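You operate a simulated robot arm through the tools that you are given. There is no shell and no other tool.

The job below is to be done with a simulated robot arm. You get a single attempt, and the scene is never put back.

TASK
The oil is too cold: warm it past 30 C, reset, and run the pump at the card's rate.
Fine: heater off again before the reset; the rate is on the green card; close the let-off valve once it runs.

It is judged by the outcome, as a careful person would: the job done as asked, and still so three seconds after it is handed in. It fails if anything else is knocked over, pushed out of place, dropped, spilled or broken.

THE ROBOT
A 6-joint arm with a fingered hand on a trunk, on a base that drives. Base frame: it is fixed to the floor where the robot stands at the start and does not move with it; the origin is under the middle of the robot, x ahead of it, y to its left, z up. Readings come in m, degrees, newtons and seconds.
With the tool pointing down near the work surface it reaches from about 0.48 to 0.94 m from the robot's upright axis, wherever it stands. Its first joint turns from -166.0 to 166.0 degrees. Places, roughly: board lamp rocker [0.9, -0.2, 1.5]; oil heat gauge [0.9, 0, 1.1]; oil heater rocker [0.9, 0, 1]; pump fan rocker [0.8, 0.2, 1]; pump rate knob [0.9, -0.2, 1]; yellow pump let-off valve [0.7, 0.5, 0.7]. Payload 5 kg.
The tool frame sits at the grasp point between the pads (the TCP): z along the fingers, y along the line on which they close. The tips reach 0.043 m beyond it. The gripper opens to 0.144 m. The gripper's body begins 0.05 m behind the TCP. The gripper is a hand of 5 fingers: y runs from the thumb to the fingers, the wrist lies at [-0.021, -0.133, -0.233] in the tool frame.
Orientation is that of the tool frame in the base frame, as a unit quaternion [x, y, z, w]. With the fingers straight down and the wrist toward the robot, the tool's x, y and z point along [0, 1, 0], [1, 0, 0] and [0, 0, -1] of the base frame.

THE INTERFACE
- The arm moves only by the tool move_arm. Its argument "targets" is a list of rows, each an object of numbers (a shift or turn left out is 0): "tx", "ty", "tz": the shift along the tool's x, y, z in m; "ax", "ay", "az": the turn, a rotation vector about the tool's x, y, z in degrees. In form: [{"tx": .., "ty": .., "tz": .., "ax": .., "ay": .., "az": ..}, ...]. A call has 1 to 20 rows; each row shifts and turns the commanded pose from where the row before left it, along the tool's axes as they then stand. A row lasts 0.2 s, in which the tool goes at most 0.05 m and 8.6 degrees; a call with a longer step from one row to the next is refused whole. Where a pose cannot be reached the arm comes as near as it can. A force on the tool above 40 N (or 10 N above the force at the start of the call, whichever is more), or a blocked arm, ends the call early, and 0.2 s more pass. In this call time passes only in rows, and 0.2 s behind the last. It gives the time, the measured TCP pose, the force on the tool (base axes), the opening and the grip force at its end, in the units of the frame above (readings bear some noise), with the torque about the TCP (base axes, N m) and any sound that the robot's microphone picked up.
- Cameras (640 x 400 px; columns grow to the right, rows downward): "scene" is now at [0.0285, 0.1422, 1.616]; the picture's right is [-0.16, -0.99, 0.00], its down [-0.54, 0.09, -0.84] and it looks along [0.83, -0.13, -0.54] (base axes); focal length 269 px, centre (320, 200). "wrist" rides on the gripper at [0.086, -0.109, -0.168] in the tool frame; the picture's right is [-0.80, 0.28, -0.53], its down [-0.54, -0.73, 0.42] and it looks along [-0.27, 0.63, 0.73] (tool axes); focal length 275 px, centre (320, 200). There is no depth. A picture from a camera that has moved, and an enlarged one, comes with that camera's place and axes in the base frame and with its lens.
- get_image(camera): a new picture of that camera. It takes no simulated time.
- lift_body(by): slides the trunk up (or, below 0, down) by that many m; the arm and the scene camera ride with it, the base frame stays. It gives what a move gives, with no picture.
- drive_base(legs): drives the robot by 1 to 6 legs, each [ahead, left, turn to the left] in m, m and degrees, along the robot's own axes; the way and the turn of a leg run together, so that a leg with both is an arc; at most 1.5 m and 180 degrees a leg. The arm and the cameras ride along, it lands a little off, and it stops where it bumps. It gives what a move gives.
- move_fingers(index, middle, ring, little, thumb_bend, thumb_turn): sets how far each is bent, from 0 (flat) to 100 (curled in); at 30 the hand is open as for a grip, at 70 the pads meet at the TCP. One left out holds its place. A second passes; each finger stops where it meets its share of the squeeze, and holds until it gets a number again. It is the only way to open and close the hand. It gives what a move gives, with no picture; readings hold the bend of each and the force on index, middle, ring, little, thumb and palm. thumb_turn goes from beside the hand (0) to across from the fingers (100), as for a grip.
- pan_tilt(pan, tilt): turns the head with the scene camera to pan (to the left, within 155 degrees either way) and tilt (down, from -29 to 69), counted from straight ahead of the robot. It gives what a move gives.
- inspect(camera, box): a new picture of the part [left, top, right, bottom] of that camera's present view, enlarged. It takes no simulated time.
- close_job(): hands the job in; it is judged then, once.

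Nothing tells you exact positions but the pictures and the camera data. Unless the task says otherwise, let go and move clear before handing in.

The tools are called after "Request:" as a command line: name --argument value ..., lists and objects as JSON in quotes. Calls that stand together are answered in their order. move_arm: Moves the arm, as the interface text tells. Its arguments: {"type":"object","properties":{"targets":{"type":"array","items":{"type":"object","properties":{"tx":{"type":"number"},"ty":{"type":"number"},"tz":{"type":"number"},"ax":{"type":"number"},"ay":{"type":"number"},"az":{"type":"number"}}}}},"required":["targets"]} The other tools are called the same way: lift_body (by) slides the trunk up or down; move_fingers (index, middle, ring, little, thumb_bend, thumb_turn) moves the fingers one by one; drive_base (legs) drives the base; pan_tilt (pan, tilt) turns the head that bears the scene camera; get_image (camera) takes a picture; inspect (camera, box) takes an enlarged picture of a part of a camera's view; close_job () hands the job in.

At the start:

```text
time: 0.0
eef_pos: [0.4627, -0.0012, 1.4776]
ee_rot: [0.707, 0.707, 0.0, 0.0]
force: [-0.4, -1.0, 0.1]
moment: [-0.01, 0.01, -0.02]
grip_width: 0.1437
finger_force: 0.1
shape: jaw
bend: [30.0, 30.0, 30.0, 30.0, 30.0, 98.0]
finger forces: [0.0, 0.0, 0.0, 0.1, 0.0, 0.0]
trunk travel left (down, up): [-0.525, 0.065]
robot x, y, heading: [-0.0004, -0.0014, -0.0]
head pan, tilt: [-9.0, 32.9]
```

scene: 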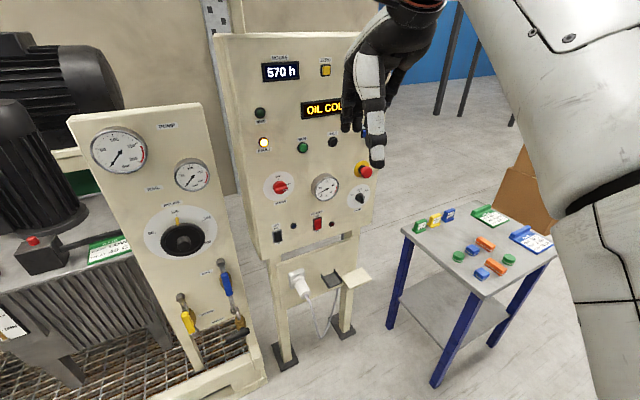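
wrist: 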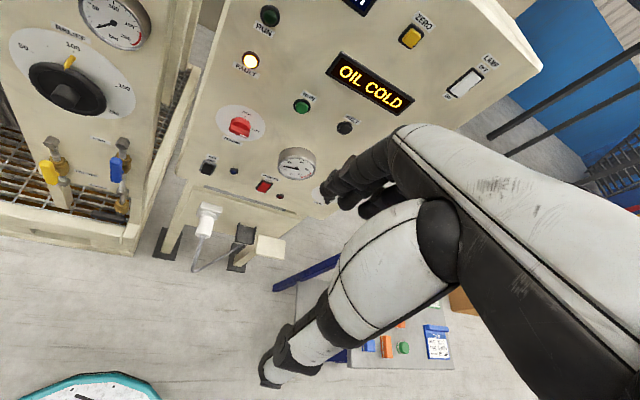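

I see a control board with "OIL COLD" on its display, a pump panel to the left with the valves, and a table with cards on the right. I'll look closer at the parts before moving anything.

Request:
inspect --camera "scene" --box '[220, 80, 400, 260]'

Request:
inspect --camera "scene" --box '[400, 180, 580, 300]'

Request:
inspect --camera "scene" --box '[0, 200, 260, 360]'

Request:
inspect --camera "wrist" --box '[180, 80, 400, 240]'

```text
2.22 times, centred on (310, 170) of scene
camera zoom: at [0.0285, 0.1422, 1.616], right [-0.16, -0.99, 0.0], down [-0.54, 0.09, -0.84], along [0.83, -0.13, -0.54], focal length 598 px, centre (342, 267)
```

zoom: 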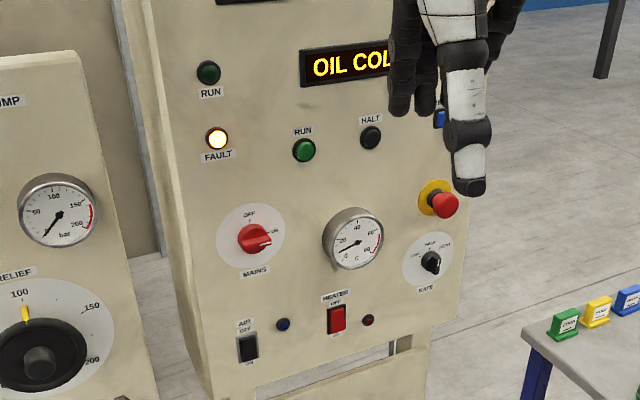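

```text
3.33 times, centred on (490, 240) of scene
camera zoom: at [0.0285, 0.1422, 1.616], right [-0.16, -0.99, 0.0], down [-0.54, 0.09, -0.84], along [0.83, -0.13, -0.54], focal length 897 px, centre (-247, 67)
```

zoom: 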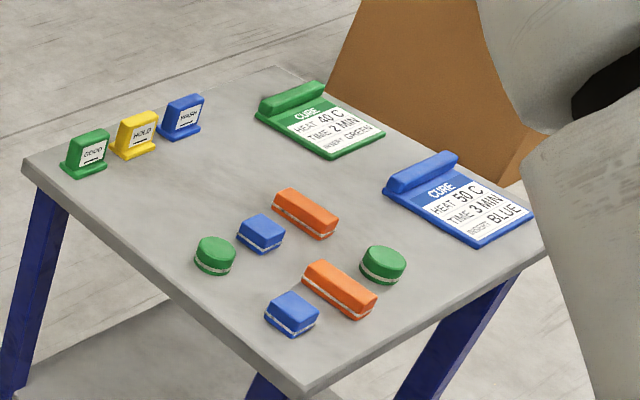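

```text
2.46 times, centred on (130, 280) of scene
camera zoom: at [0.0285, 0.1422, 1.616], right [-0.16, -0.99, 0.0], down [-0.54, 0.09, -0.84], along [0.83, -0.13, -0.54], focal length 662 px, centre (788, 3)
```

zoom: 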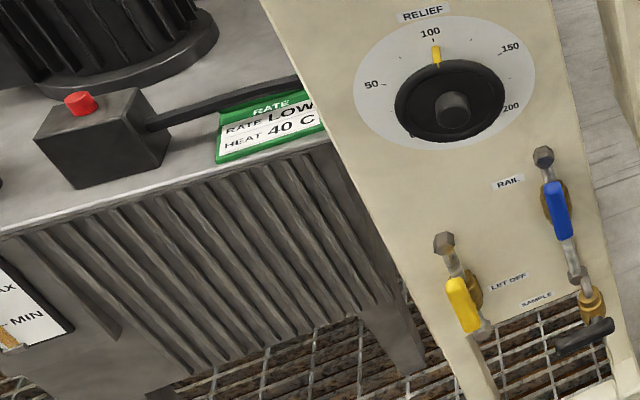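

```text
2.50 times, centred on (290, 160) of wrist
camera zoom: at [0.353, 0.0875, 1.6459], right [0.28, -0.8, 0.53], down [-0.73, -0.54, -0.42], along [0.63, -0.27, -0.73], focal length 688 px, centre (395, 300)
```

zoom: 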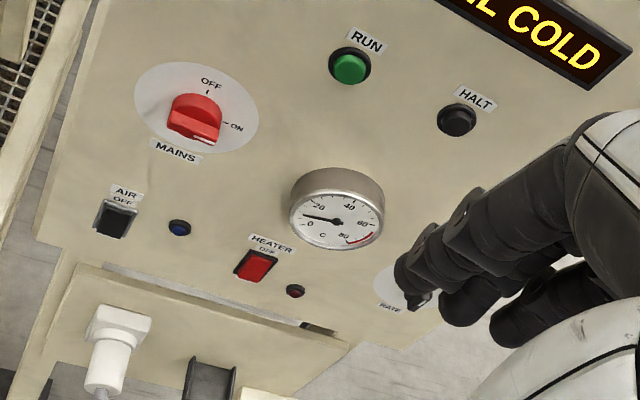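

The green card on the tank seems to read "RATE LOW, HEAT 40 C". I'll turn the head to read it in full and to see the valves and board better.

Request:
pan_tilt --pan 30 --tilt 40

Request:
get_image --camera "scene"

```text
time: 1.1
eef_pos: [0.4605, 0.0005, 1.4781]
ee_rot: [0.707, 0.707, 0.0, 0.0]
force: [-0.5, -0.3, -0.5]
moment: [-0.02, 0.02, -0.01]
grip_width: 0.1437
finger_force: 0.0
shape: jaw
bend: [30.0, 30.0, 30.0, 30.0, 30.0, 98.0]
finger forces: [0.0, 0.1, 0.1, 0.1, 0.0, 0.0]
trunk travel left (down, up): [-0.525, 0.065]
robot x, y, heading: [0.0001, -0.0033, -0.1]
head pan, tilt: [30.0, 40.0]
```

```text
taken
camera scene: at [0.0141, 0.1986, 1.6052], right [0.5, -0.87, 0.0], down [-0.56, -0.32, -0.77], along [0.66, 0.38, -0.64], focal length 269 px, centre (320, 200)
```

scene: 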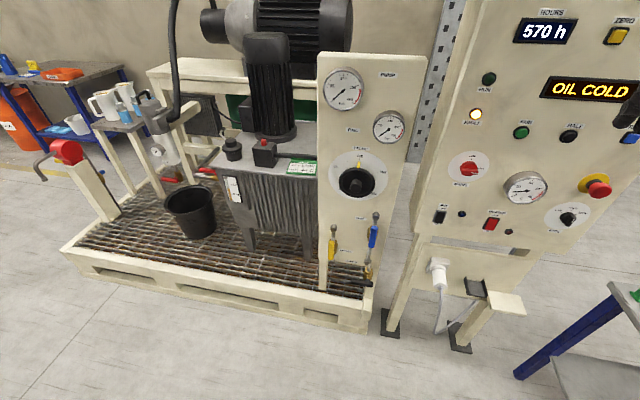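

Request:
inspect --camera "scene" --box '[420, 60, 640, 260]'

Request:
inspect --camera "scene" --box '[290, 140, 410, 300]'

Request:
inspect --camera "scene" --box '[200, 130, 330, 220]'

Request:
inspect --camera "scene" --box '[430, 150, 640, 250]'

```text
2.00 times, centred on (530, 160) of scene
camera zoom: at [0.0141, 0.1986, 1.6052], right [0.5, -0.87, 0.0], down [-0.56, -0.32, -0.77], along [0.66, 0.38, -0.64], focal length 538 px, centre (-100, 280)
```

zoom: 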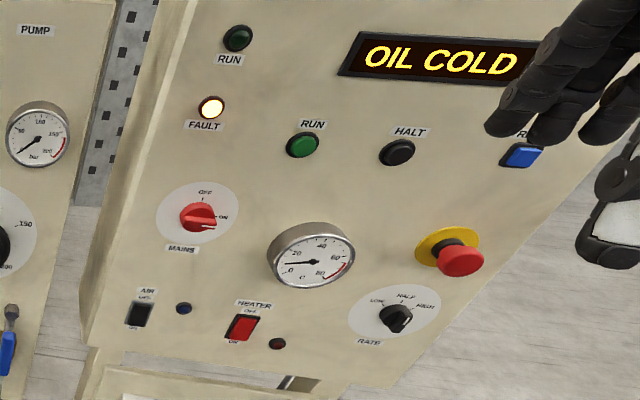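

```text
2.50 times, centred on (350, 220) of scene
camera zoom: at [0.0141, 0.1986, 1.6052], right [0.5, -0.87, 0.0], down [-0.56, -0.32, -0.77], along [0.66, 0.38, -0.64], focal length 673 px, centre (245, 150)
```

zoom: 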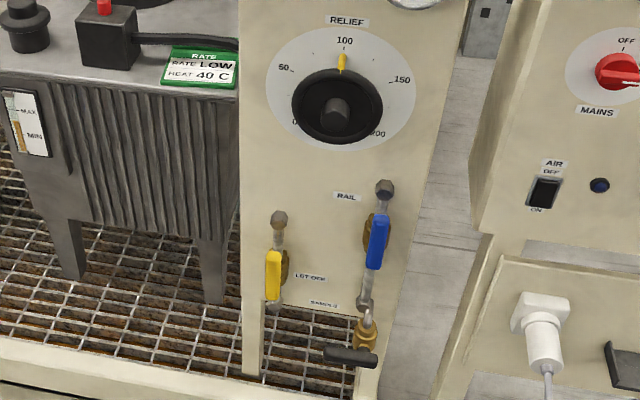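

```text
4.44 times, centred on (265, 175) of scene
camera zoom: at [0.0141, 0.1986, 1.6052], right [0.5, -0.87, 0.0], down [-0.56, -0.32, -0.77], along [0.66, 0.38, -0.64], focal length 1196 px, centre (564, 311)
```

zoom: 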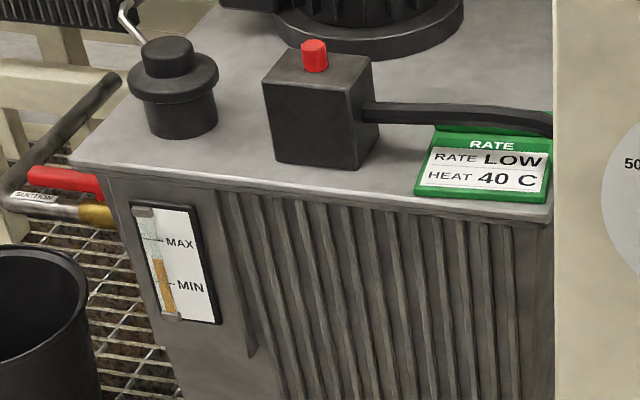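

```text
3.05 times, centred on (535, 200) of scene
camera zoom: at [0.0141, 0.1986, 1.6052], right [0.5, -0.87, 0.0], down [-0.56, -0.32, -0.77], along [0.66, 0.38, -0.64], focal length 820 px, centre (-335, 200)
```

zoom: 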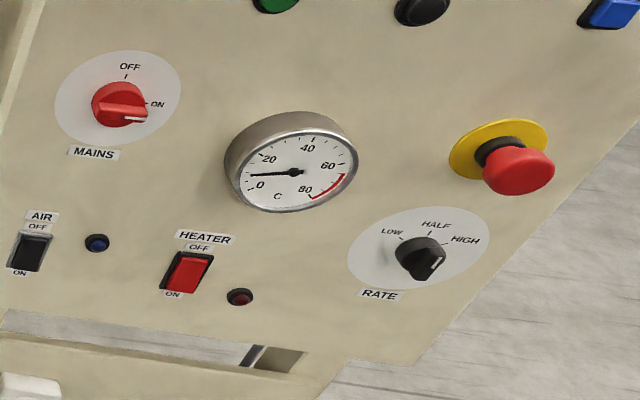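

The green card on the tank reads RATE LOW / HEAT 40 C. Now I'll form a pointing hand and look at it so I know where the index tip sits.

Request:
move_fingers --index 0 --middle 100 --ring 100 --little 100 --thumb_bend 30 --thumb_turn 0

Request:
pan_tilt --pan -15 --tilt 15

Request:
get_image --camera "scene"

Request:
get_image --camera "wrist"

```text
time: 2.0
eef_pos: [0.4607, -0.0002, 1.4781]
ee_rot: [0.707, 0.707, 0.001, 0.0]
force: [0.0, 0.2, -0.2]
moment: [0.0, 0.0, 0.02]
grip_width: 0.2207
finger_force: 0.0
shape: fingers
bend: [0.0, 100.0, 100.0, 100.0, 30.0, 0.0]
finger forces: [0.0, 0.0, 0.1, 0.1, 0.0, 0.0]
trunk travel left (down, up): [-0.525, 0.065]
robot x, y, heading: [-0.0019, 0.0011, 0.0]
head pan, tilt: [30.0, 40.0]
```

```text
time: 3.2
eef_pos: [0.46, 0.0, 1.4787]
ee_rot: [0.707, 0.708, 0.0, -0.001]
force: [0.3, 1.4, 0.0]
moment: [0.01, -0.01, -0.02]
grip_width: 0.2207
finger_force: 0.0
shape: fingers
bend: [0.0, 100.0, 100.0, 100.0, 30.0, 0.0]
finger forces: [0.0, 0.0, 0.0, 0.1, 0.0, 0.0]
trunk travel left (down, up): [-0.525, 0.065]
robot x, y, heading: [-0.003, -0.0013, 0.1]
head pan, tilt: [-15.0, 15.0]
```

```text
taken
camera scene: at [0.0307, 0.1321, 1.6447], right [-0.26, -0.97, 0.0], down [-0.25, 0.07, -0.97], along [0.93, -0.25, -0.26], focal length 269 px, centre (320, 200)
```

scene: 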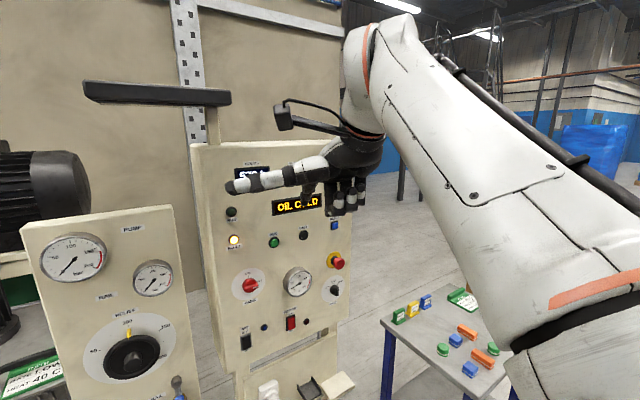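

```text
taken
camera wrist: at [0.353, 0.0875, 1.6459], right [0.28, -0.8, 0.53], down [-0.73, -0.54, -0.42], along [0.63, -0.27, -0.73], focal length 275 px, centre (320, 200)
```

wrist: 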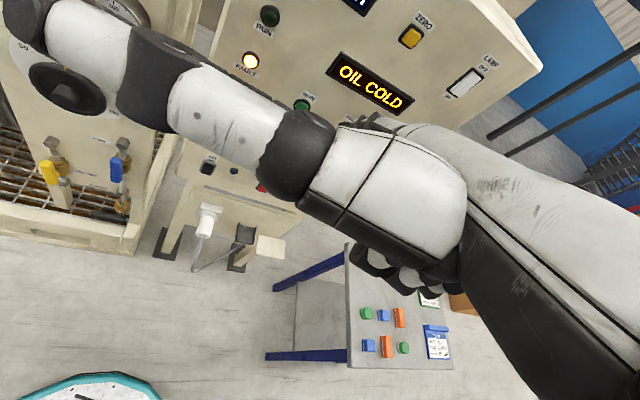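

The thumb is out to the left and the index is hidden behind the hand. I'll bring the tool forward a little and pitch it so the fingers point at the board, staying well short of it (the board face is near x 0.87).

Request:
move_arm --targets '[{"ty": 0.04}, {"ty": 0.04}, {"ax": -8.5}, {"ax": -8.5}, {"ax": -8.5}, {"ax": -8.5}, {"ax": -8.5}, {"ax": -8.5}, {"ax": -8.5}, {"ax": -8.5}, {"ax": -8.5}, {"ax": -8.5}, {"ax": -5}]'

Request:
get_image --camera "scene"

Request:
get_image --camera "wrist"

```text
time: 6.0
eef_pos: [0.533, -0.006, 1.482]
ee_rot: [0.518, 0.549, 0.476, 0.451]
force: [0.1, -1.5, 0.5]
moment: [0.0, -0.01, 0.07]
grip_width: 0.2206
finger_force: 0.1
shape: fingers
bend: [0.0, 100.0, 100.0, 100.0, 30.0, 0.0]
finger forces: [0.0, 0.0, 0.1, 0.0, 0.0, 0.0]
out of reach, approached as far as the arm can: row 9, 10, 13
trunk travel left (down, up): [-0.525, 0.065]
robot x, y, heading: [-0.0008, -0.004, 0.2]
head pan, tilt: [-15.0, 15.0]
```

```text
taken
camera scene: at [0.0306, 0.1312, 1.6443], right [-0.26, -0.97, 0.0], down [-0.25, 0.07, -0.97], along [0.93, -0.25, -0.26], focal length 269 px, centre (320, 200)
```

scene: 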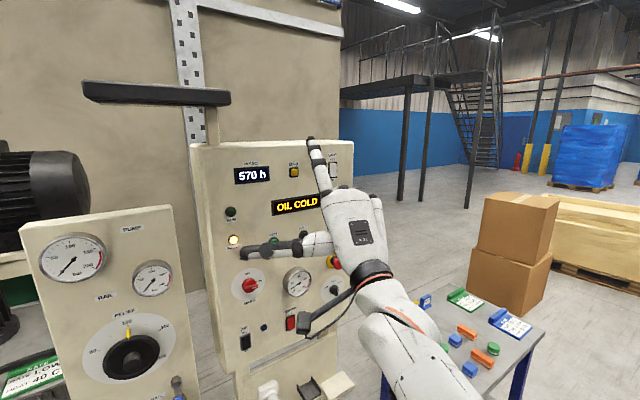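

```text
taken
camera wrist: at [0.3479, 0.0707, 1.3983], right [-0.44, -0.82, 0.36], down [0.35, -0.53, -0.78], along [0.83, -0.22, 0.52], focal length 275 px, centre (320, 200)
```

wrist: 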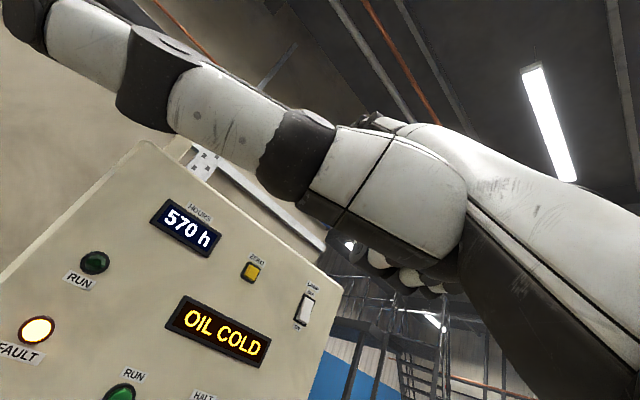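

With the tool facing forward, the flat index points up and forward, so a pitch about halfway back will make the index point straight at the board. I'll pitch it back and check.

Request:
move_arm --targets '[{"ax": 8.5}, {"ax": 8.5}, {"ax": 8.5}, {"ax": 8.5}, {"ax": 8.5}]'

Request:
get_image --camera "scene"

Request:
get_image --camera "wrist"

```text
time: 7.4
eef_pos: [0.5319, 0.0454, 1.5204]
ee_rot: [0.634, 0.659, 0.382, 0.138]
force: [0.2, 0.2, 0.4]
moment: [0.0, -0.01, -0.03]
grip_width: 0.2208
finger_force: 0.1
shape: fingers
bend: [0.0, 100.0, 100.0, 100.0, 30.0, 0.0]
finger forces: [0.0, 0.1, 0.0, 0.0, 0.1, 0.0]
trunk travel left (down, up): [-0.525, 0.065]
robot x, y, heading: [0.0026, -0.0011, 0.1]
head pan, tilt: [-15.0, 15.0]
stopped in row 5: the arm was blocked; the commanded pose is now the measured one
```

```text
taken
camera scene: at [0.0306, 0.1323, 1.6446], right [-0.26, -0.97, 0.0], down [-0.25, 0.07, -0.97], along [0.93, -0.25, -0.26], focal length 269 px, centre (320, 200)
```

scene: 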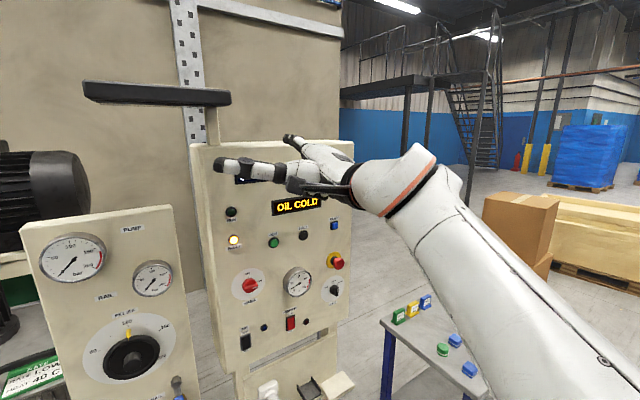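

```text
taken
camera wrist: at [0.3279, 0.0841, 1.5841], right [-0.02, -0.95, 0.31], down [-0.16, -0.3, -0.94], along [0.99, -0.07, -0.15], focal length 275 px, centre (320, 200)
```

wrist: 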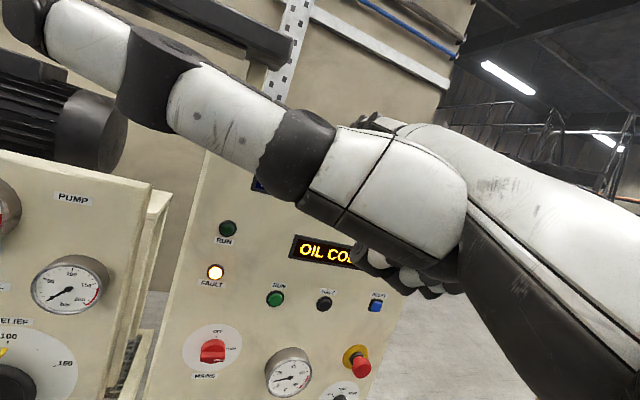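

The index now points forward toward the board. The arm is reaching high, so I'll lower the trunk to bring both hand and head to the height of the controls.

Request:
lift_body --by -0.3

Request:
pan_tilt --pan -10 --tilt 20

Request:
get_image --camera "scene"

Request:
get_image --camera "wrist"

```text
time: 9.7
eef_pos: [0.5451, 0.0417, 1.0567]
ee_rot: [0.699, 0.66, 0.275, -0.01]
force: [-2.6, 0.1, 5.8]
moment: [-0.22, 0.1, -0.1]
grip_width: 0.2206
finger_force: 0.0
shape: fingers
bend: [0.0, 100.0, 100.0, 100.0, 30.0, 0.0]
finger forces: [0.0, 0.0, 0.0, 0.0, 0.1, 0.0]
trunk travel left (down, up): [-0.285, 0.305]
robot x, y, heading: [-0.0009, -0.001, -0.1]
head pan, tilt: [-15.0, 15.0]
stopped: the arm was blocked; the commanded pose is now the measured one
```

```text
time: 10.3
eef_pos: [0.548, 0.0423, 1.0501]
ee_rot: [0.701, 0.659, 0.273, -0.013]
force: [-0.8, -0.5, -1.4]
moment: [0.05, -0.05, -0.02]
grip_width: 0.2209
finger_force: 0.1
shape: fingers
bend: [0.0, 100.0, 100.0, 100.0, 30.0, 0.0]
finger forces: [0.0, 0.0, 0.1, 0.0, 0.0, 0.0]
trunk travel left (down, up): [-0.285, 0.305]
robot x, y, heading: [-0.0, -0.0015, 0.2]
head pan, tilt: [-10.0, 20.0]
```

```text
taken
camera scene: at [0.0322, 0.14, 1.3993], right [-0.17, -0.98, 0.0], down [-0.34, 0.06, -0.94], along [0.93, -0.16, -0.34], focal length 269 px, centre (320, 200)
```

scene: 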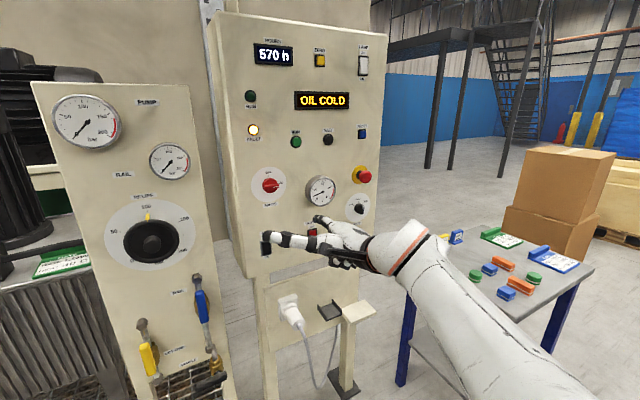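

```text
taken
camera wrist: at [0.3842, 0.0734, 1.1908], right [0.08, -0.97, 0.23], down [-0.51, -0.24, -0.82], along [0.86, -0.05, -0.52], focal length 275 px, centre (320, 200)
```

wrist: 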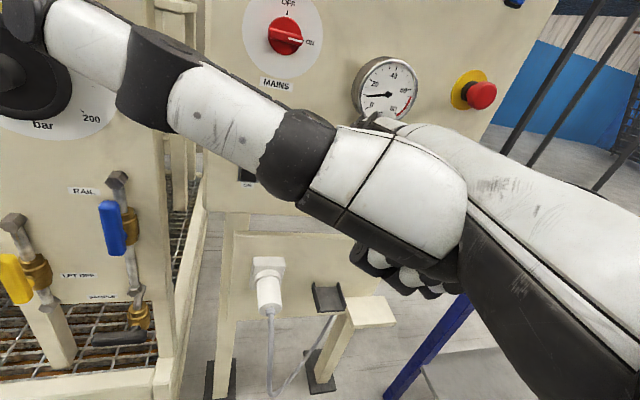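

The wrist was being asked too close to the robot's axis, which is why the arm was blocked. I'll shift the tool forward, level its roll and tuck the thumb.

Request:
move_arm --targets '[{"tx": -0.001, "ty": 0.037, "tz": 0.0146}, {"tx": -0.001, "ty": 0.037, "tz": 0.0146}, {"ax": -5.75, "ay": -5.1, "az": -3.03}, {"ax": -5.75, "ay": -5.1, "az": -3.03}, {"ax": -5.75, "ay": -5.1, "az": -3.03}, {"ax": -5.75, "ay": -5.1, "az": -3.03}]'

Request:
move_fingers --thumb_bend 100 --thumb_turn 100

Request:
get_image --camera "scene"

Request:
get_image --camera "wrist"

```text
time: 11.7
eef_pos: [0.6261, 0.0451, 1.048]
ee_rot: [0.669, 0.666, 0.27, 0.19]
force: [0.5, -0.6, 0.9]
moment: [0.02, -0.01, 0.03]
grip_width: 0.2208
finger_force: 0.1
shape: fingers
bend: [0.0, 100.0, 100.0, 100.0, 30.0, 0.0]
finger forces: [0.0, 0.0, 0.0, 0.0, 0.0, 0.1]
out of reach, approached as far as the arm can: row 5, 6
trunk travel left (down, up): [-0.285, 0.305]
robot x, y, heading: [-0.0012, 0.001, -0.1]
head pan, tilt: [-10.0, 20.0]
```

```text
time: 12.7
eef_pos: [0.6257, 0.0447, 1.0487]
ee_rot: [0.669, 0.666, 0.27, 0.189]
force: [-0.1, -0.7, -1.2]
moment: [-0.02, 0.01, -0.01]
grip_width: 0.0709
finger_force: 0.1
shape: fingers
bend: [0.0, 100.0, 100.0, 100.0, 100.0, 100.0]
finger forces: [0.0, 0.0, 0.0, 0.0, 0.1, 0.0]
trunk travel left (down, up): [-0.285, 0.305]
robot x, y, heading: [-0.0013, 0.0031, -0.1]
head pan, tilt: [-10.0, 20.0]
```

```text
taken
camera scene: at [0.0321, 0.14, 1.3966], right [-0.17, -0.98, 0.0], down [-0.34, 0.06, -0.94], along [0.93, -0.16, -0.34], focal length 269 px, centre (320, 200)
```

scene: 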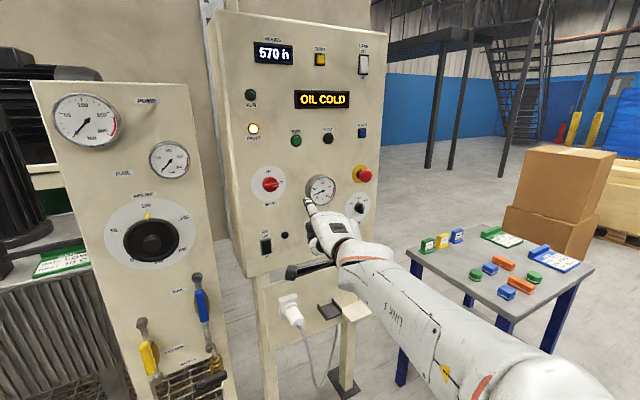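

```text
taken
camera wrist: at [0.435, 0.1185, 1.1233], right [-0.08, -0.86, 0.5], down [-0.3, -0.46, -0.84], along [0.95, -0.21, -0.22], focal length 275 px, centre (320, 200)
```

wrist: 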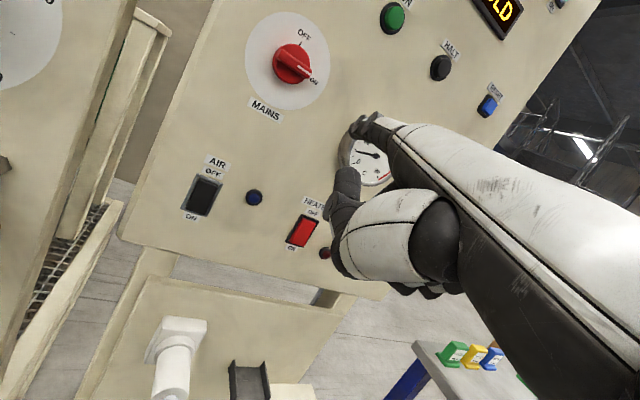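

Request:
inspect --camera "scene" --box '[260, 160, 380, 280]'

Request:
inspect --camera "wrist" --box '[270, 80, 450, 310]'

```text
3.33 times, centred on (320, 220) of scene
camera zoom: at [0.0321, 0.14, 1.3966], right [-0.17, -0.98, 0.0], down [-0.34, 0.06, -0.94], along [0.93, -0.16, -0.34], focal length 897 px, centre (320, 133)
```

zoom: 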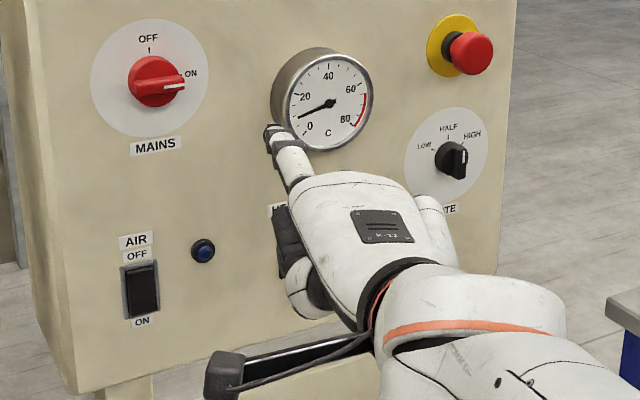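

```text
1.74 times, centred on (360, 195) of wrist
camera zoom: at [0.435, 0.1185, 1.1233], right [-0.08, -0.86, 0.5], down [-0.3, -0.46, -0.84], along [0.95, -0.21, -0.22], focal length 479 px, centre (250, 209)
```

zoom: 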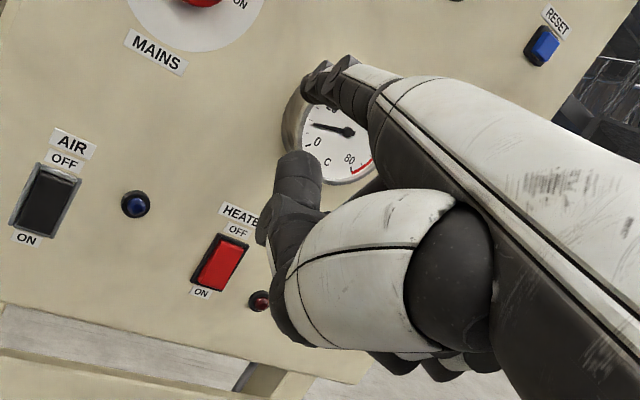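

The index points level and forward, its tip near (0.717, 0.06, 1.148). The heater rocker is near (0.864, 0.02, 0.961), on a vertical board turned about 23° to the left. I'll yaw the finger square to the board and bring it down in front of the rocker.

Request:
move_arm --targets '[{"ax": 0.1, "ay": 2.77, "az": -6.77}, {"ax": 0.1, "ay": 2.77, "az": -6.77}, {"ax": 0.1, "ay": 2.77, "az": -6.77}, {"tx": -0.0231, "ty": -0.0103, "tz": 0.0337}, {"tx": -0.0231, "ty": -0.0103, "tz": 0.0337}, {"tx": -0.0231, "ty": -0.0103, "tz": 0.0337}, {"tx": -0.0231, "ty": -0.0103, "tz": 0.0337}]'

Request:
get_image --camera "scene"

Request:
get_image --camera "wrist"

```text
time: 14.3
eef_pos: [0.7218, -0.0278, 0.9426]
ee_rot: [0.507, 0.778, 0.278, 0.245]
force: [-0.3, 0.4, 0.7]
moment: [-0.05, 0.02, 0.02]
grip_width: 0.071
finger_force: 0.1
shape: fingers
bend: [0.0, 100.0, 100.0, 100.0, 100.0, 100.0]
finger forces: [0.0, 0.0, 0.0, 0.0, 0.0, 0.0]
trunk travel left (down, up): [-0.285, 0.305]
robot x, y, heading: [-0.003, -0.0004, -0.2]
head pan, tilt: [-10.0, 20.0]
```

```text
taken
camera scene: at [0.0319, 0.1401, 1.3966], right [-0.17, -0.98, 0.0], down [-0.34, 0.06, -0.94], along [0.93, -0.16, -0.34], focal length 269 px, centre (320, 200)
```

scene: 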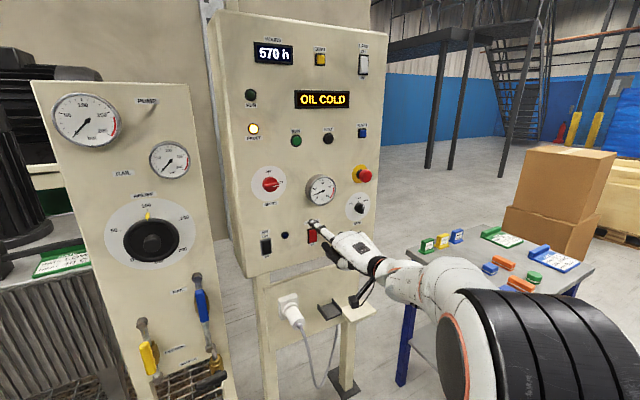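

```text
taken
camera wrist: at [0.5092, -0.0139, 0.9818], right [0.12, -0.74, 0.66], down [0.01, -0.66, -0.75], along [0.99, 0.1, -0.08], focal length 275 px, centre (320, 200)
```

wrist: 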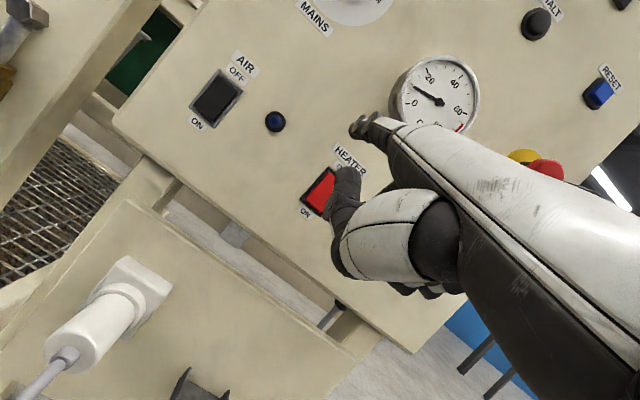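

Request:
inspect --camera "scene" --box '[270, 180, 390, 280]'

Request:
inspect --camera "wrist" --box '[270, 90, 430, 240]'

```text
4.00 times, centred on (330, 230) of scene
camera zoom: at [0.0319, 0.1401, 1.3966], right [-0.17, -0.98, 0.0], down [-0.34, 0.06, -0.94], along [0.93, -0.16, -0.34], focal length 1076 px, centre (280, 80)
```

zoom: 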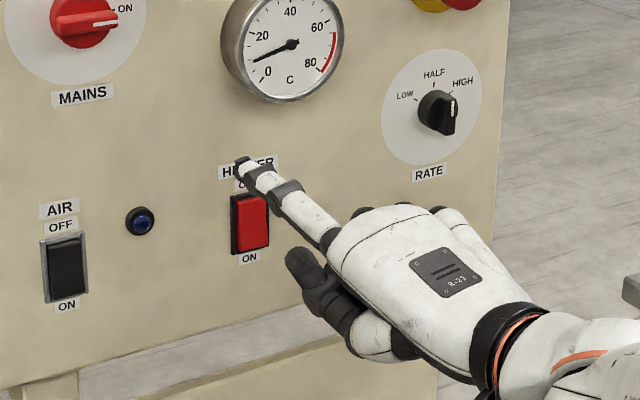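

```text
2.67 times, centred on (350, 165) of wrist
camera zoom: at [0.5092, -0.0139, 0.9818], right [0.12, -0.74, 0.66], down [0.01, -0.66, -0.75], along [0.99, 0.1, -0.08], focal length 734 px, centre (240, 293)
```

zoom: 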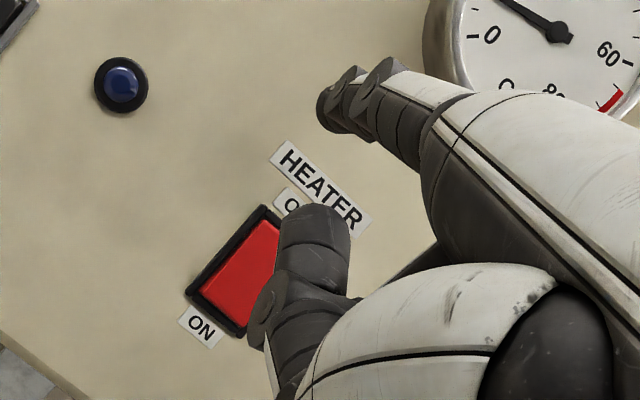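

The tip calibration matches the picture, at about (0.786, 0.034, 1.046). I'll bring it to 3 cm in front of the rocker's lower (ON) half and check before pressing.

Request:
move_arm --targets '[{"tx": -0.0078, "ty": -0.0113, "tz": 0.0256}, {"tx": -0.0078, "ty": -0.0113, "tz": 0.0256}, {"tx": -0.0078, "ty": -0.0113, "tz": 0.0256}, {"tx": -0.0078, "ty": -0.0113, "tz": 0.0256}]'

Request:
inspect --camera "scene" --box '[270, 180, 390, 280]'

Request:
get_image --camera "wrist"

```text
time: 15.3
eef_pos: [0.7711, -0.0557, 0.8377]
ee_rot: [0.508, 0.778, 0.277, 0.243]
force: [-34.1, -10.3, -5.1]
moment: [0.89, -3.95, 1.51]
grip_width: 0.0826
finger_force: 18.6
shape: fingers
bend: [0.0, 100.0, 100.0, 100.0, 100.0, 100.0]
finger forces: [36.2, 0.1, 0.0, 0.1, 0.0, 0.0]
trunk travel left (down, up): [-0.285, 0.305]
robot x, y, heading: [0.0014, 0.0037, -0.2]
head pan, tilt: [-10.0, 20.0]
```

```text
4.00 times, centred on (330, 230) of scene
camera zoom: at [0.0291, 0.1389, 1.3966], right [-0.17, -0.98, 0.0], down [-0.34, 0.06, -0.94], along [0.93, -0.16, -0.34], focal length 1076 px, centre (280, 80)
```

zoom: 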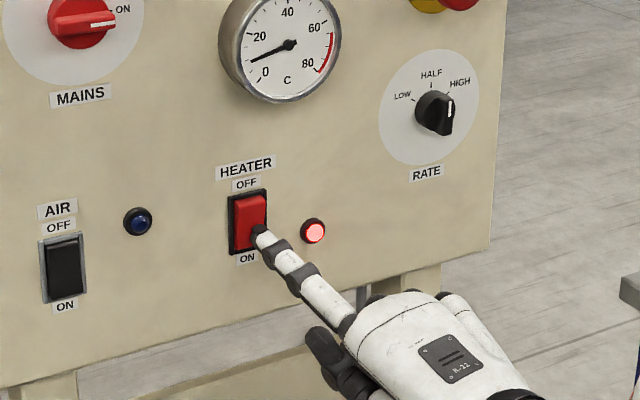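

```text
taken
camera wrist: at [0.5585, -0.042, 0.8779], right [0.13, -0.74, 0.66], down [0.0, -0.66, -0.75], along [0.99, 0.09, -0.08], focal length 275 px, centre (320, 200)
```

wrist: 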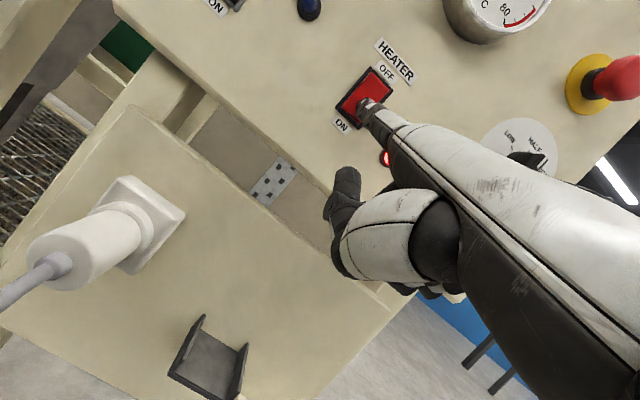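

The rocker was a little closer than I reckoned: it's pressed to ON and the heater lamp is lit. I'll back off, rise to the level of the OFF half and watch the gauge.

Request:
move_arm --targets '[{"tx": -0.001, "ty": -0.0292, "tz": -0.0273}, {"tx": -0.0028, "ty": 0.0191, "tz": -0.0203}]'

Request:
inspect --camera "scene" --box '[270, 160, 390, 260]'

Request:
get_image --camera "wrist"

```text
time: 15.9
eef_pos: [0.7381, -0.0705, 0.8704]
ee_rot: [0.508, 0.778, 0.277, 0.245]
force: [-0.7, -0.9, -1.2]
moment: [0.03, 0.0, 0.04]
grip_width: 0.0709
finger_force: 0.0
shape: fingers
bend: [0.0, 100.0, 100.0, 100.0, 100.0, 100.0]
finger forces: [0.1, 0.0, 0.0, 0.0, 0.0, 0.1]
trunk travel left (down, up): [-0.285, 0.305]
robot x, y, heading: [-0.0022, 0.0008, -0.1]
head pan, tilt: [-10.0, 20.0]
```

```text
4.00 times, centred on (330, 210) of scene
camera zoom: at [0.0327, 0.1399, 1.3965], right [-0.17, -0.98, 0.0], down [-0.34, 0.06, -0.94], along [0.93, -0.16, -0.34], focal length 1076 px, centre (280, 160)
```

zoom: 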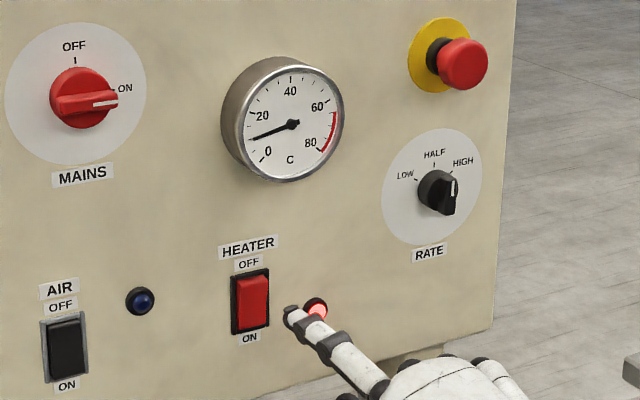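

```text
taken
camera wrist: at [0.5253, -0.0558, 0.9092], right [0.12, -0.74, 0.66], down [0.0, -0.66, -0.75], along [0.99, 0.1, -0.08], focal length 275 px, centre (320, 200)
```

wrist: 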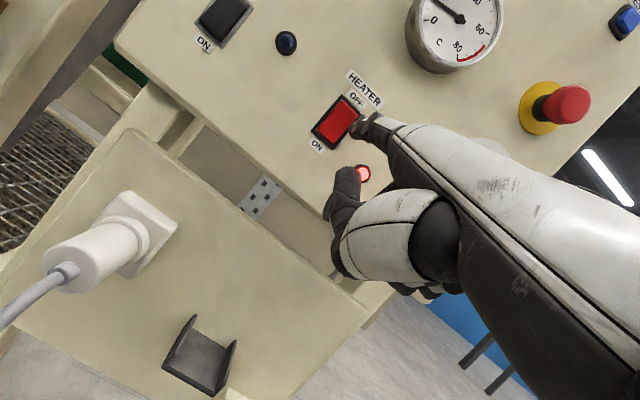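

Heater is on. I'll wait, letting time pass in place, and read the gauge.

Request:
move_arm --targets '[{}, {}, {}, {}, {}, {}, {}, {}, {}, {}, {}, {}, {}, {}, {}]'

Request:
inspect --camera "scene" --box '[300, 160, 380, 220]'

```text
time: 19.1
eef_pos: [0.7372, -0.0717, 0.8687]
ee_rot: [0.508, 0.778, 0.277, 0.244]
force: [0.5, -0.8, 0.0]
moment: [-0.02, -0.02, 0.03]
grip_width: 0.0707
finger_force: 0.0
shape: fingers
bend: [0.0, 100.0, 100.0, 100.0, 100.0, 100.0]
finger forces: [0.0, 0.0, 0.0, 0.0, 0.0, 0.0]
trunk travel left (down, up): [-0.285, 0.305]
robot x, y, heading: [-0.0045, 0.0014, -0.0]
head pan, tilt: [-10.0, 20.0]
```

```text
6.67 times, centred on (340, 190) of scene
camera zoom: at [0.0322, 0.1399, 1.3966], right [-0.17, -0.98, 0.0], down [-0.34, 0.06, -0.94], along [0.93, -0.16, -0.34], focal length 1794 px, centre (187, 267)
```

zoom: 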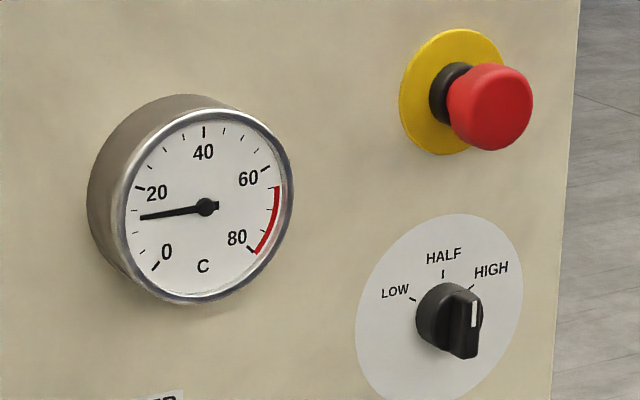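

The gauge reads about 12 °C and is climbing roughly 1 °C a second. I'll keep waiting.

Request:
move_arm --targets '[{}, {}, {}, {}, {}, {}, {}, {}, {}, {}, {}, {}, {}, {}, {}, {}, {}, {}, {}, {}]'

Request:
inspect --camera "scene" --box '[300, 160, 380, 220]'

```text
time: 23.3
eef_pos: [0.7384, -0.0704, 0.8698]
ee_rot: [0.508, 0.778, 0.277, 0.244]
force: [0.1, 0.5, -0.6]
moment: [0.0, -0.03, 0.0]
grip_width: 0.071
finger_force: 0.0
shape: fingers
bend: [0.0, 100.0, 100.0, 100.0, 100.0, 100.0]
finger forces: [0.0, 0.0, 0.0, 0.0, 0.0, 0.0]
trunk travel left (down, up): [-0.285, 0.305]
robot x, y, heading: [0.0003, 0.0014, 0.1]
head pan, tilt: [-10.0, 20.0]
```

```text
6.67 times, centred on (340, 190) of scene
camera zoom: at [0.0322, 0.1399, 1.3966], right [-0.17, -0.98, 0.0], down [-0.34, 0.06, -0.94], along [0.93, -0.16, -0.34], focal length 1794 px, centre (187, 267)
```

zoom: 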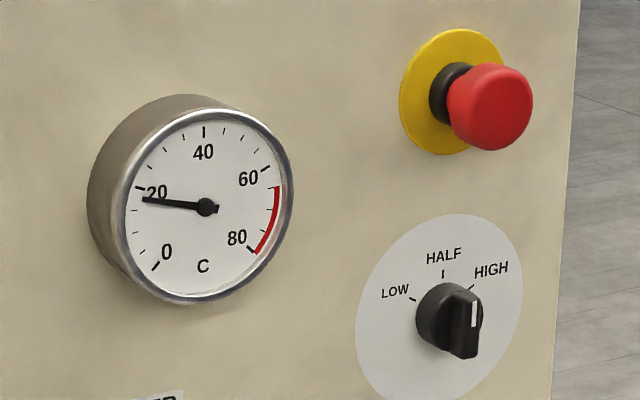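

Request:
move_arm --targets '[{}, {}, {}, {}, {}, {}, {}, {}, {}, {}, {}, {}, {}, {}, {}, {}, {}, {}, {}, {}]'

Request:
move_arm --targets '[{}, {}, {}, {}, {}, {}, {}, {}, {}, {}, {}, {}, {}, {}, {}, {}, {}, {}, {}, {}]'

Request:
inspect --camera "scene" --box '[300, 160, 380, 220]'

Request:
inspect --camera "scene" --box '[270, 180, 350, 250]'

```text
time: 27.5
eef_pos: [0.738, -0.0701, 0.8696]
ee_rot: [0.507, 0.779, 0.277, 0.244]
force: [0.5, 0.0, -0.4]
moment: [0.0, 0.0, 0.02]
grip_width: 0.0709
finger_force: 0.2
shape: fingers
bend: [0.0, 100.0, 100.0, 100.0, 100.0, 100.0]
finger forces: [0.1, 0.1, 0.0, 0.0, 0.0, 0.0]
trunk travel left (down, up): [-0.285, 0.305]
robot x, y, heading: [0.0011, 0.0035, -0.1]
head pan, tilt: [-10.0, 20.0]
```

```text
time: 31.7
eef_pos: [0.7383, -0.07, 0.8699]
ee_rot: [0.507, 0.779, 0.277, 0.244]
force: [-0.2, 0.5, 0.4]
moment: [-0.01, 0.0, 0.03]
grip_width: 0.0714
finger_force: 0.0
shape: fingers
bend: [0.0, 100.0, 100.0, 100.0, 100.0, 100.0]
finger forces: [0.2, 0.1, 0.0, 0.0, 0.0, 0.0]
trunk travel left (down, up): [-0.285, 0.305]
robot x, y, heading: [0.0002, -0.0008, 0.1]
head pan, tilt: [-10.0, 20.0]
```

```text
6.67 times, centred on (340, 190) of scene
camera zoom: at [0.0322, 0.1399, 1.3966], right [-0.17, -0.98, 0.0], down [-0.34, 0.06, -0.94], along [0.93, -0.16, -0.34], focal length 1794 px, centre (187, 267)
```

zoom: 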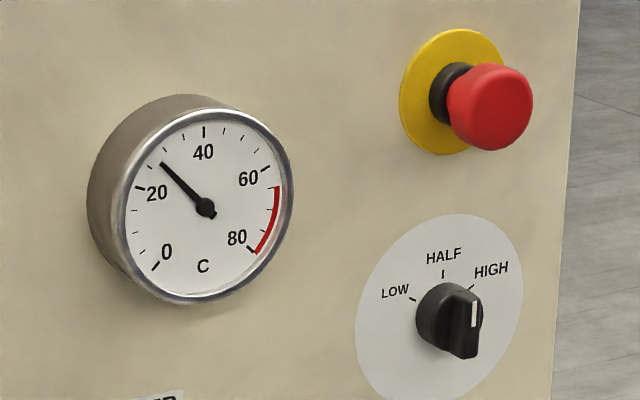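

```text
5.71 times, centred on (310, 215) of scene
camera zoom: at [0.0322, 0.1399, 1.3966], right [-0.17, -0.98, 0.0], down [-0.34, 0.06, -0.94], along [0.93, -0.16, -0.34], focal length 1537 px, centre (377, 114)
```

zoom: 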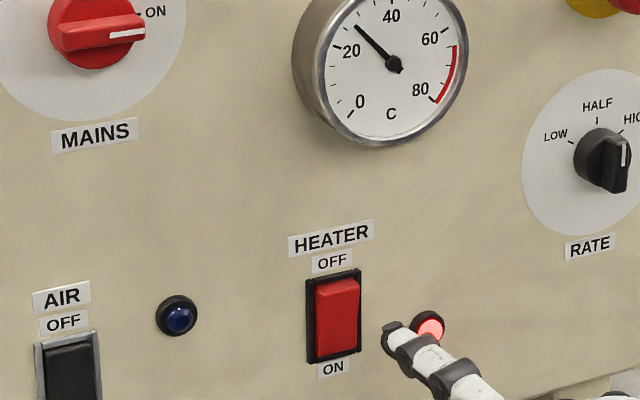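

About 28 °C now, climbing 1.2 °C a second. I'll wait a few more seconds so there is margin above 30, and then press OFF.

Request:
move_arm --targets '[{}, {}, {}, {}, {}, {}, {}, {}, {}, {}, {}, {}, {}, {}, {}, {}, {}, {}, {}, {}]'

Request:
inspect --camera "scene" --box '[300, 160, 380, 220]'

```text
time: 35.9
eef_pos: [0.7372, -0.0703, 0.8697]
ee_rot: [0.507, 0.779, 0.277, 0.244]
force: [0.3, 0.1, -0.1]
moment: [-0.05, -0.02, 0.0]
grip_width: 0.0709
finger_force: 0.1
shape: fingers
bend: [0.0, 100.0, 100.0, 100.0, 100.0, 100.0]
finger forces: [0.0, 0.1, 0.0, 0.1, 0.0, 0.0]
trunk travel left (down, up): [-0.285, 0.305]
robot x, y, heading: [0.0013, 0.0009, 0.1]
head pan, tilt: [-10.0, 20.0]
```

```text
6.67 times, centred on (340, 190) of scene
camera zoom: at [0.0322, 0.1399, 1.3966], right [-0.17, -0.98, 0.0], down [-0.34, 0.06, -0.94], along [0.93, -0.16, -0.34], focal length 1794 px, centre (187, 267)
```

zoom: 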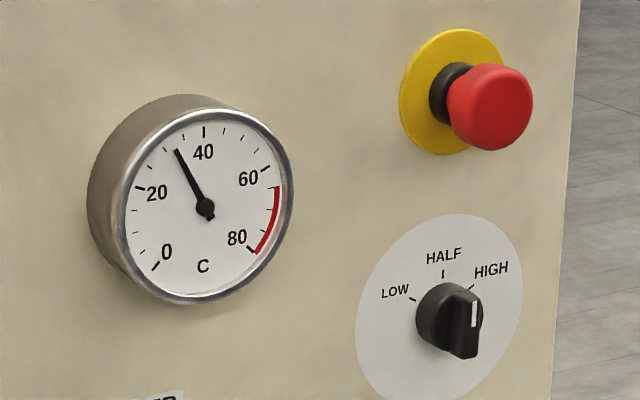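

Request:
move_arm --targets '[{}, {}, {}, {}, {}, {}, {}, {}, {}, {}, {"tx": 0.0074, "ty": 0.0113, "tz": 0.0096}, {"tx": 0.0002, "ty": 0.0066, "tz": 0.0061}, {"tx": 0.0002, "ty": 0.0066, "tz": 0.0061}, {"tx": 0.0002, "ty": 0.0066, "tz": 0.0061}]'

Request:
inspect --camera "scene" --box '[270, 170, 370, 250]'

```text
time: 38.9
eef_pos: [0.7651, -0.0551, 0.8654]
ee_rot: [0.509, 0.779, 0.275, 0.243]
force: [-19.9, -5.3, 0.2]
moment: [0.5, -2.12, 0.85]
grip_width: 0.0736
finger_force: 11.0
shape: fingers
bend: [0.0, 100.0, 100.0, 100.0, 100.0, 100.0]
finger forces: [20.8, 0.0, 0.1, 0.0, 0.0, 0.0]
trunk travel left (down, up): [-0.285, 0.305]
robot x, y, heading: [-0.0024, -0.0012, -0.1]
head pan, tilt: [-10.0, 20.0]
stopped in row 14: the force on the tool passed its limit at 52 N (the readings are from after the stop); the commanded pose is now the measured one
```

```text
5.00 times, centred on (320, 210) of scene
camera zoom: at [0.0295, 0.139, 1.3967], right [-0.18, -0.98, 0.0], down [-0.34, 0.06, -0.94], along [0.93, -0.17, -0.34], focal length 1345 px, centre (320, 150)
```

zoom: 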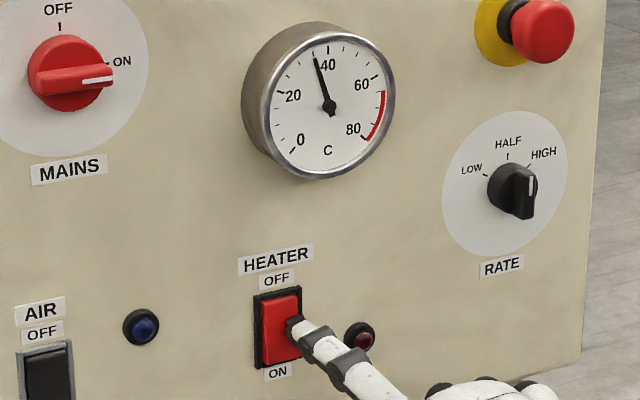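

The heater is off again (lamp dark) and the oil is near 36 °C. I'll retreat, dip the finger a little so the hand stays above the emergency stop, and rise to the RESET button's height.

Request:
move_arm --targets '[{"tx": -0.001, "ty": -0.0292, "tz": -0.0273}, {"tx": -0.001, "ty": -0.0292, "tz": -0.0273}, {"ax": 6.67}, {"ax": 6.67}, {"ax": 6.67}, {"tx": -0.0045, "ty": 0.0179, "tz": -0.0417}, {"tx": -0.0045, "ty": 0.0179, "tz": -0.0417}, {"tx": -0.0045, "ty": 0.0179, "tz": -0.0417}, {"tx": -0.0045, "ty": 0.0179, "tz": -0.0417}, {"tx": -0.0045, "ty": 0.0179, "tz": -0.0417}, {"tx": -0.0045, "ty": 0.0179, "tz": -0.0417}, {"tx": -0.0045, "ty": 0.0179, "tz": -0.0417}, {"tx": -0.0045, "ty": 0.0179, "tz": -0.0417}]'

Request:
get_image --camera "scene"

Request:
get_image --camera "wrist"

```text
time: 41.7
eef_pos: [0.6977, -0.0809, 1.2335]
ee_rot: [0.543, 0.815, 0.136, 0.149]
force: [-0.7, -0.6, 0.3]
moment: [0.03, 0.02, -0.03]
grip_width: 0.0708
finger_force: 0.0
shape: fingers
bend: [0.0, 100.0, 100.0, 100.0, 100.0, 100.0]
finger forces: [0.1, 0.0, 0.0, 0.0, 0.0, 0.0]
trunk travel left (down, up): [-0.285, 0.305]
robot x, y, heading: [-0.0026, 0.0018, -0.1]
head pan, tilt: [-10.0, 20.0]
```

```text
taken
camera scene: at [0.0318, 0.1398, 1.3965], right [-0.18, -0.98, 0.0], down [-0.34, 0.06, -0.94], along [0.93, -0.16, -0.34], focal length 269 px, centre (320, 200)
```

scene: 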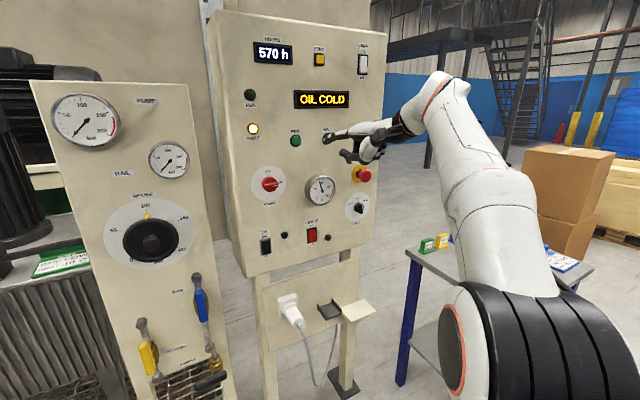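

```text
taken
camera wrist: at [0.5089, -0.0492, 1.3373], right [0.32, -0.66, 0.68], down [-0.25, -0.75, -0.61], along [0.91, 0.03, -0.41], focal length 275 px, centre (320, 200)
```

wrist: 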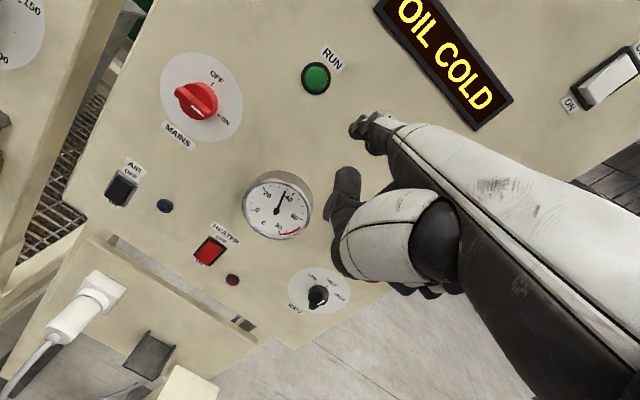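

Request:
inspect --camera "wrist" --box '[180, 160, 360, 330]'

Request:
inspect --camera "scene" --box '[290, 80, 410, 190]'

```text
2.35 times, centred on (270, 245) of wrist
camera zoom: at [0.5089, -0.0492, 1.3373], right [0.32, -0.66, 0.68], down [-0.25, -0.75, -0.61], along [0.91, 0.03, -0.41], focal length 648 px, centre (438, 94)
```

zoom: 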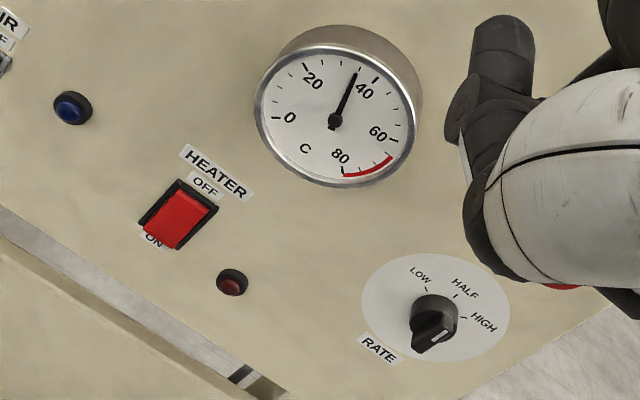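

```text
3.64 times, centred on (350, 135) of scene
camera zoom: at [0.0318, 0.1398, 1.3965], right [-0.18, -0.98, 0.0], down [-0.34, 0.06, -0.94], along [0.93, -0.16, -0.34], focal length 978 px, centre (211, 436)
```

zoom: 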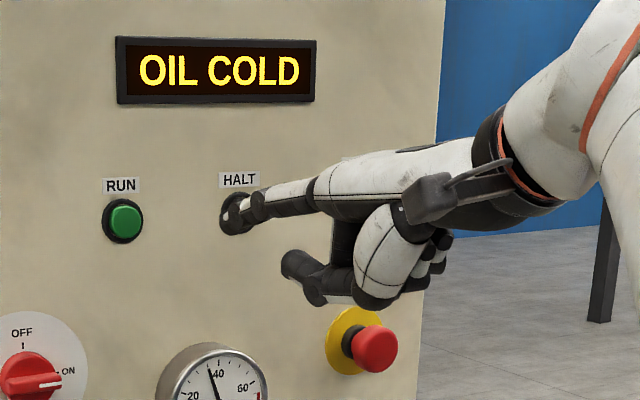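

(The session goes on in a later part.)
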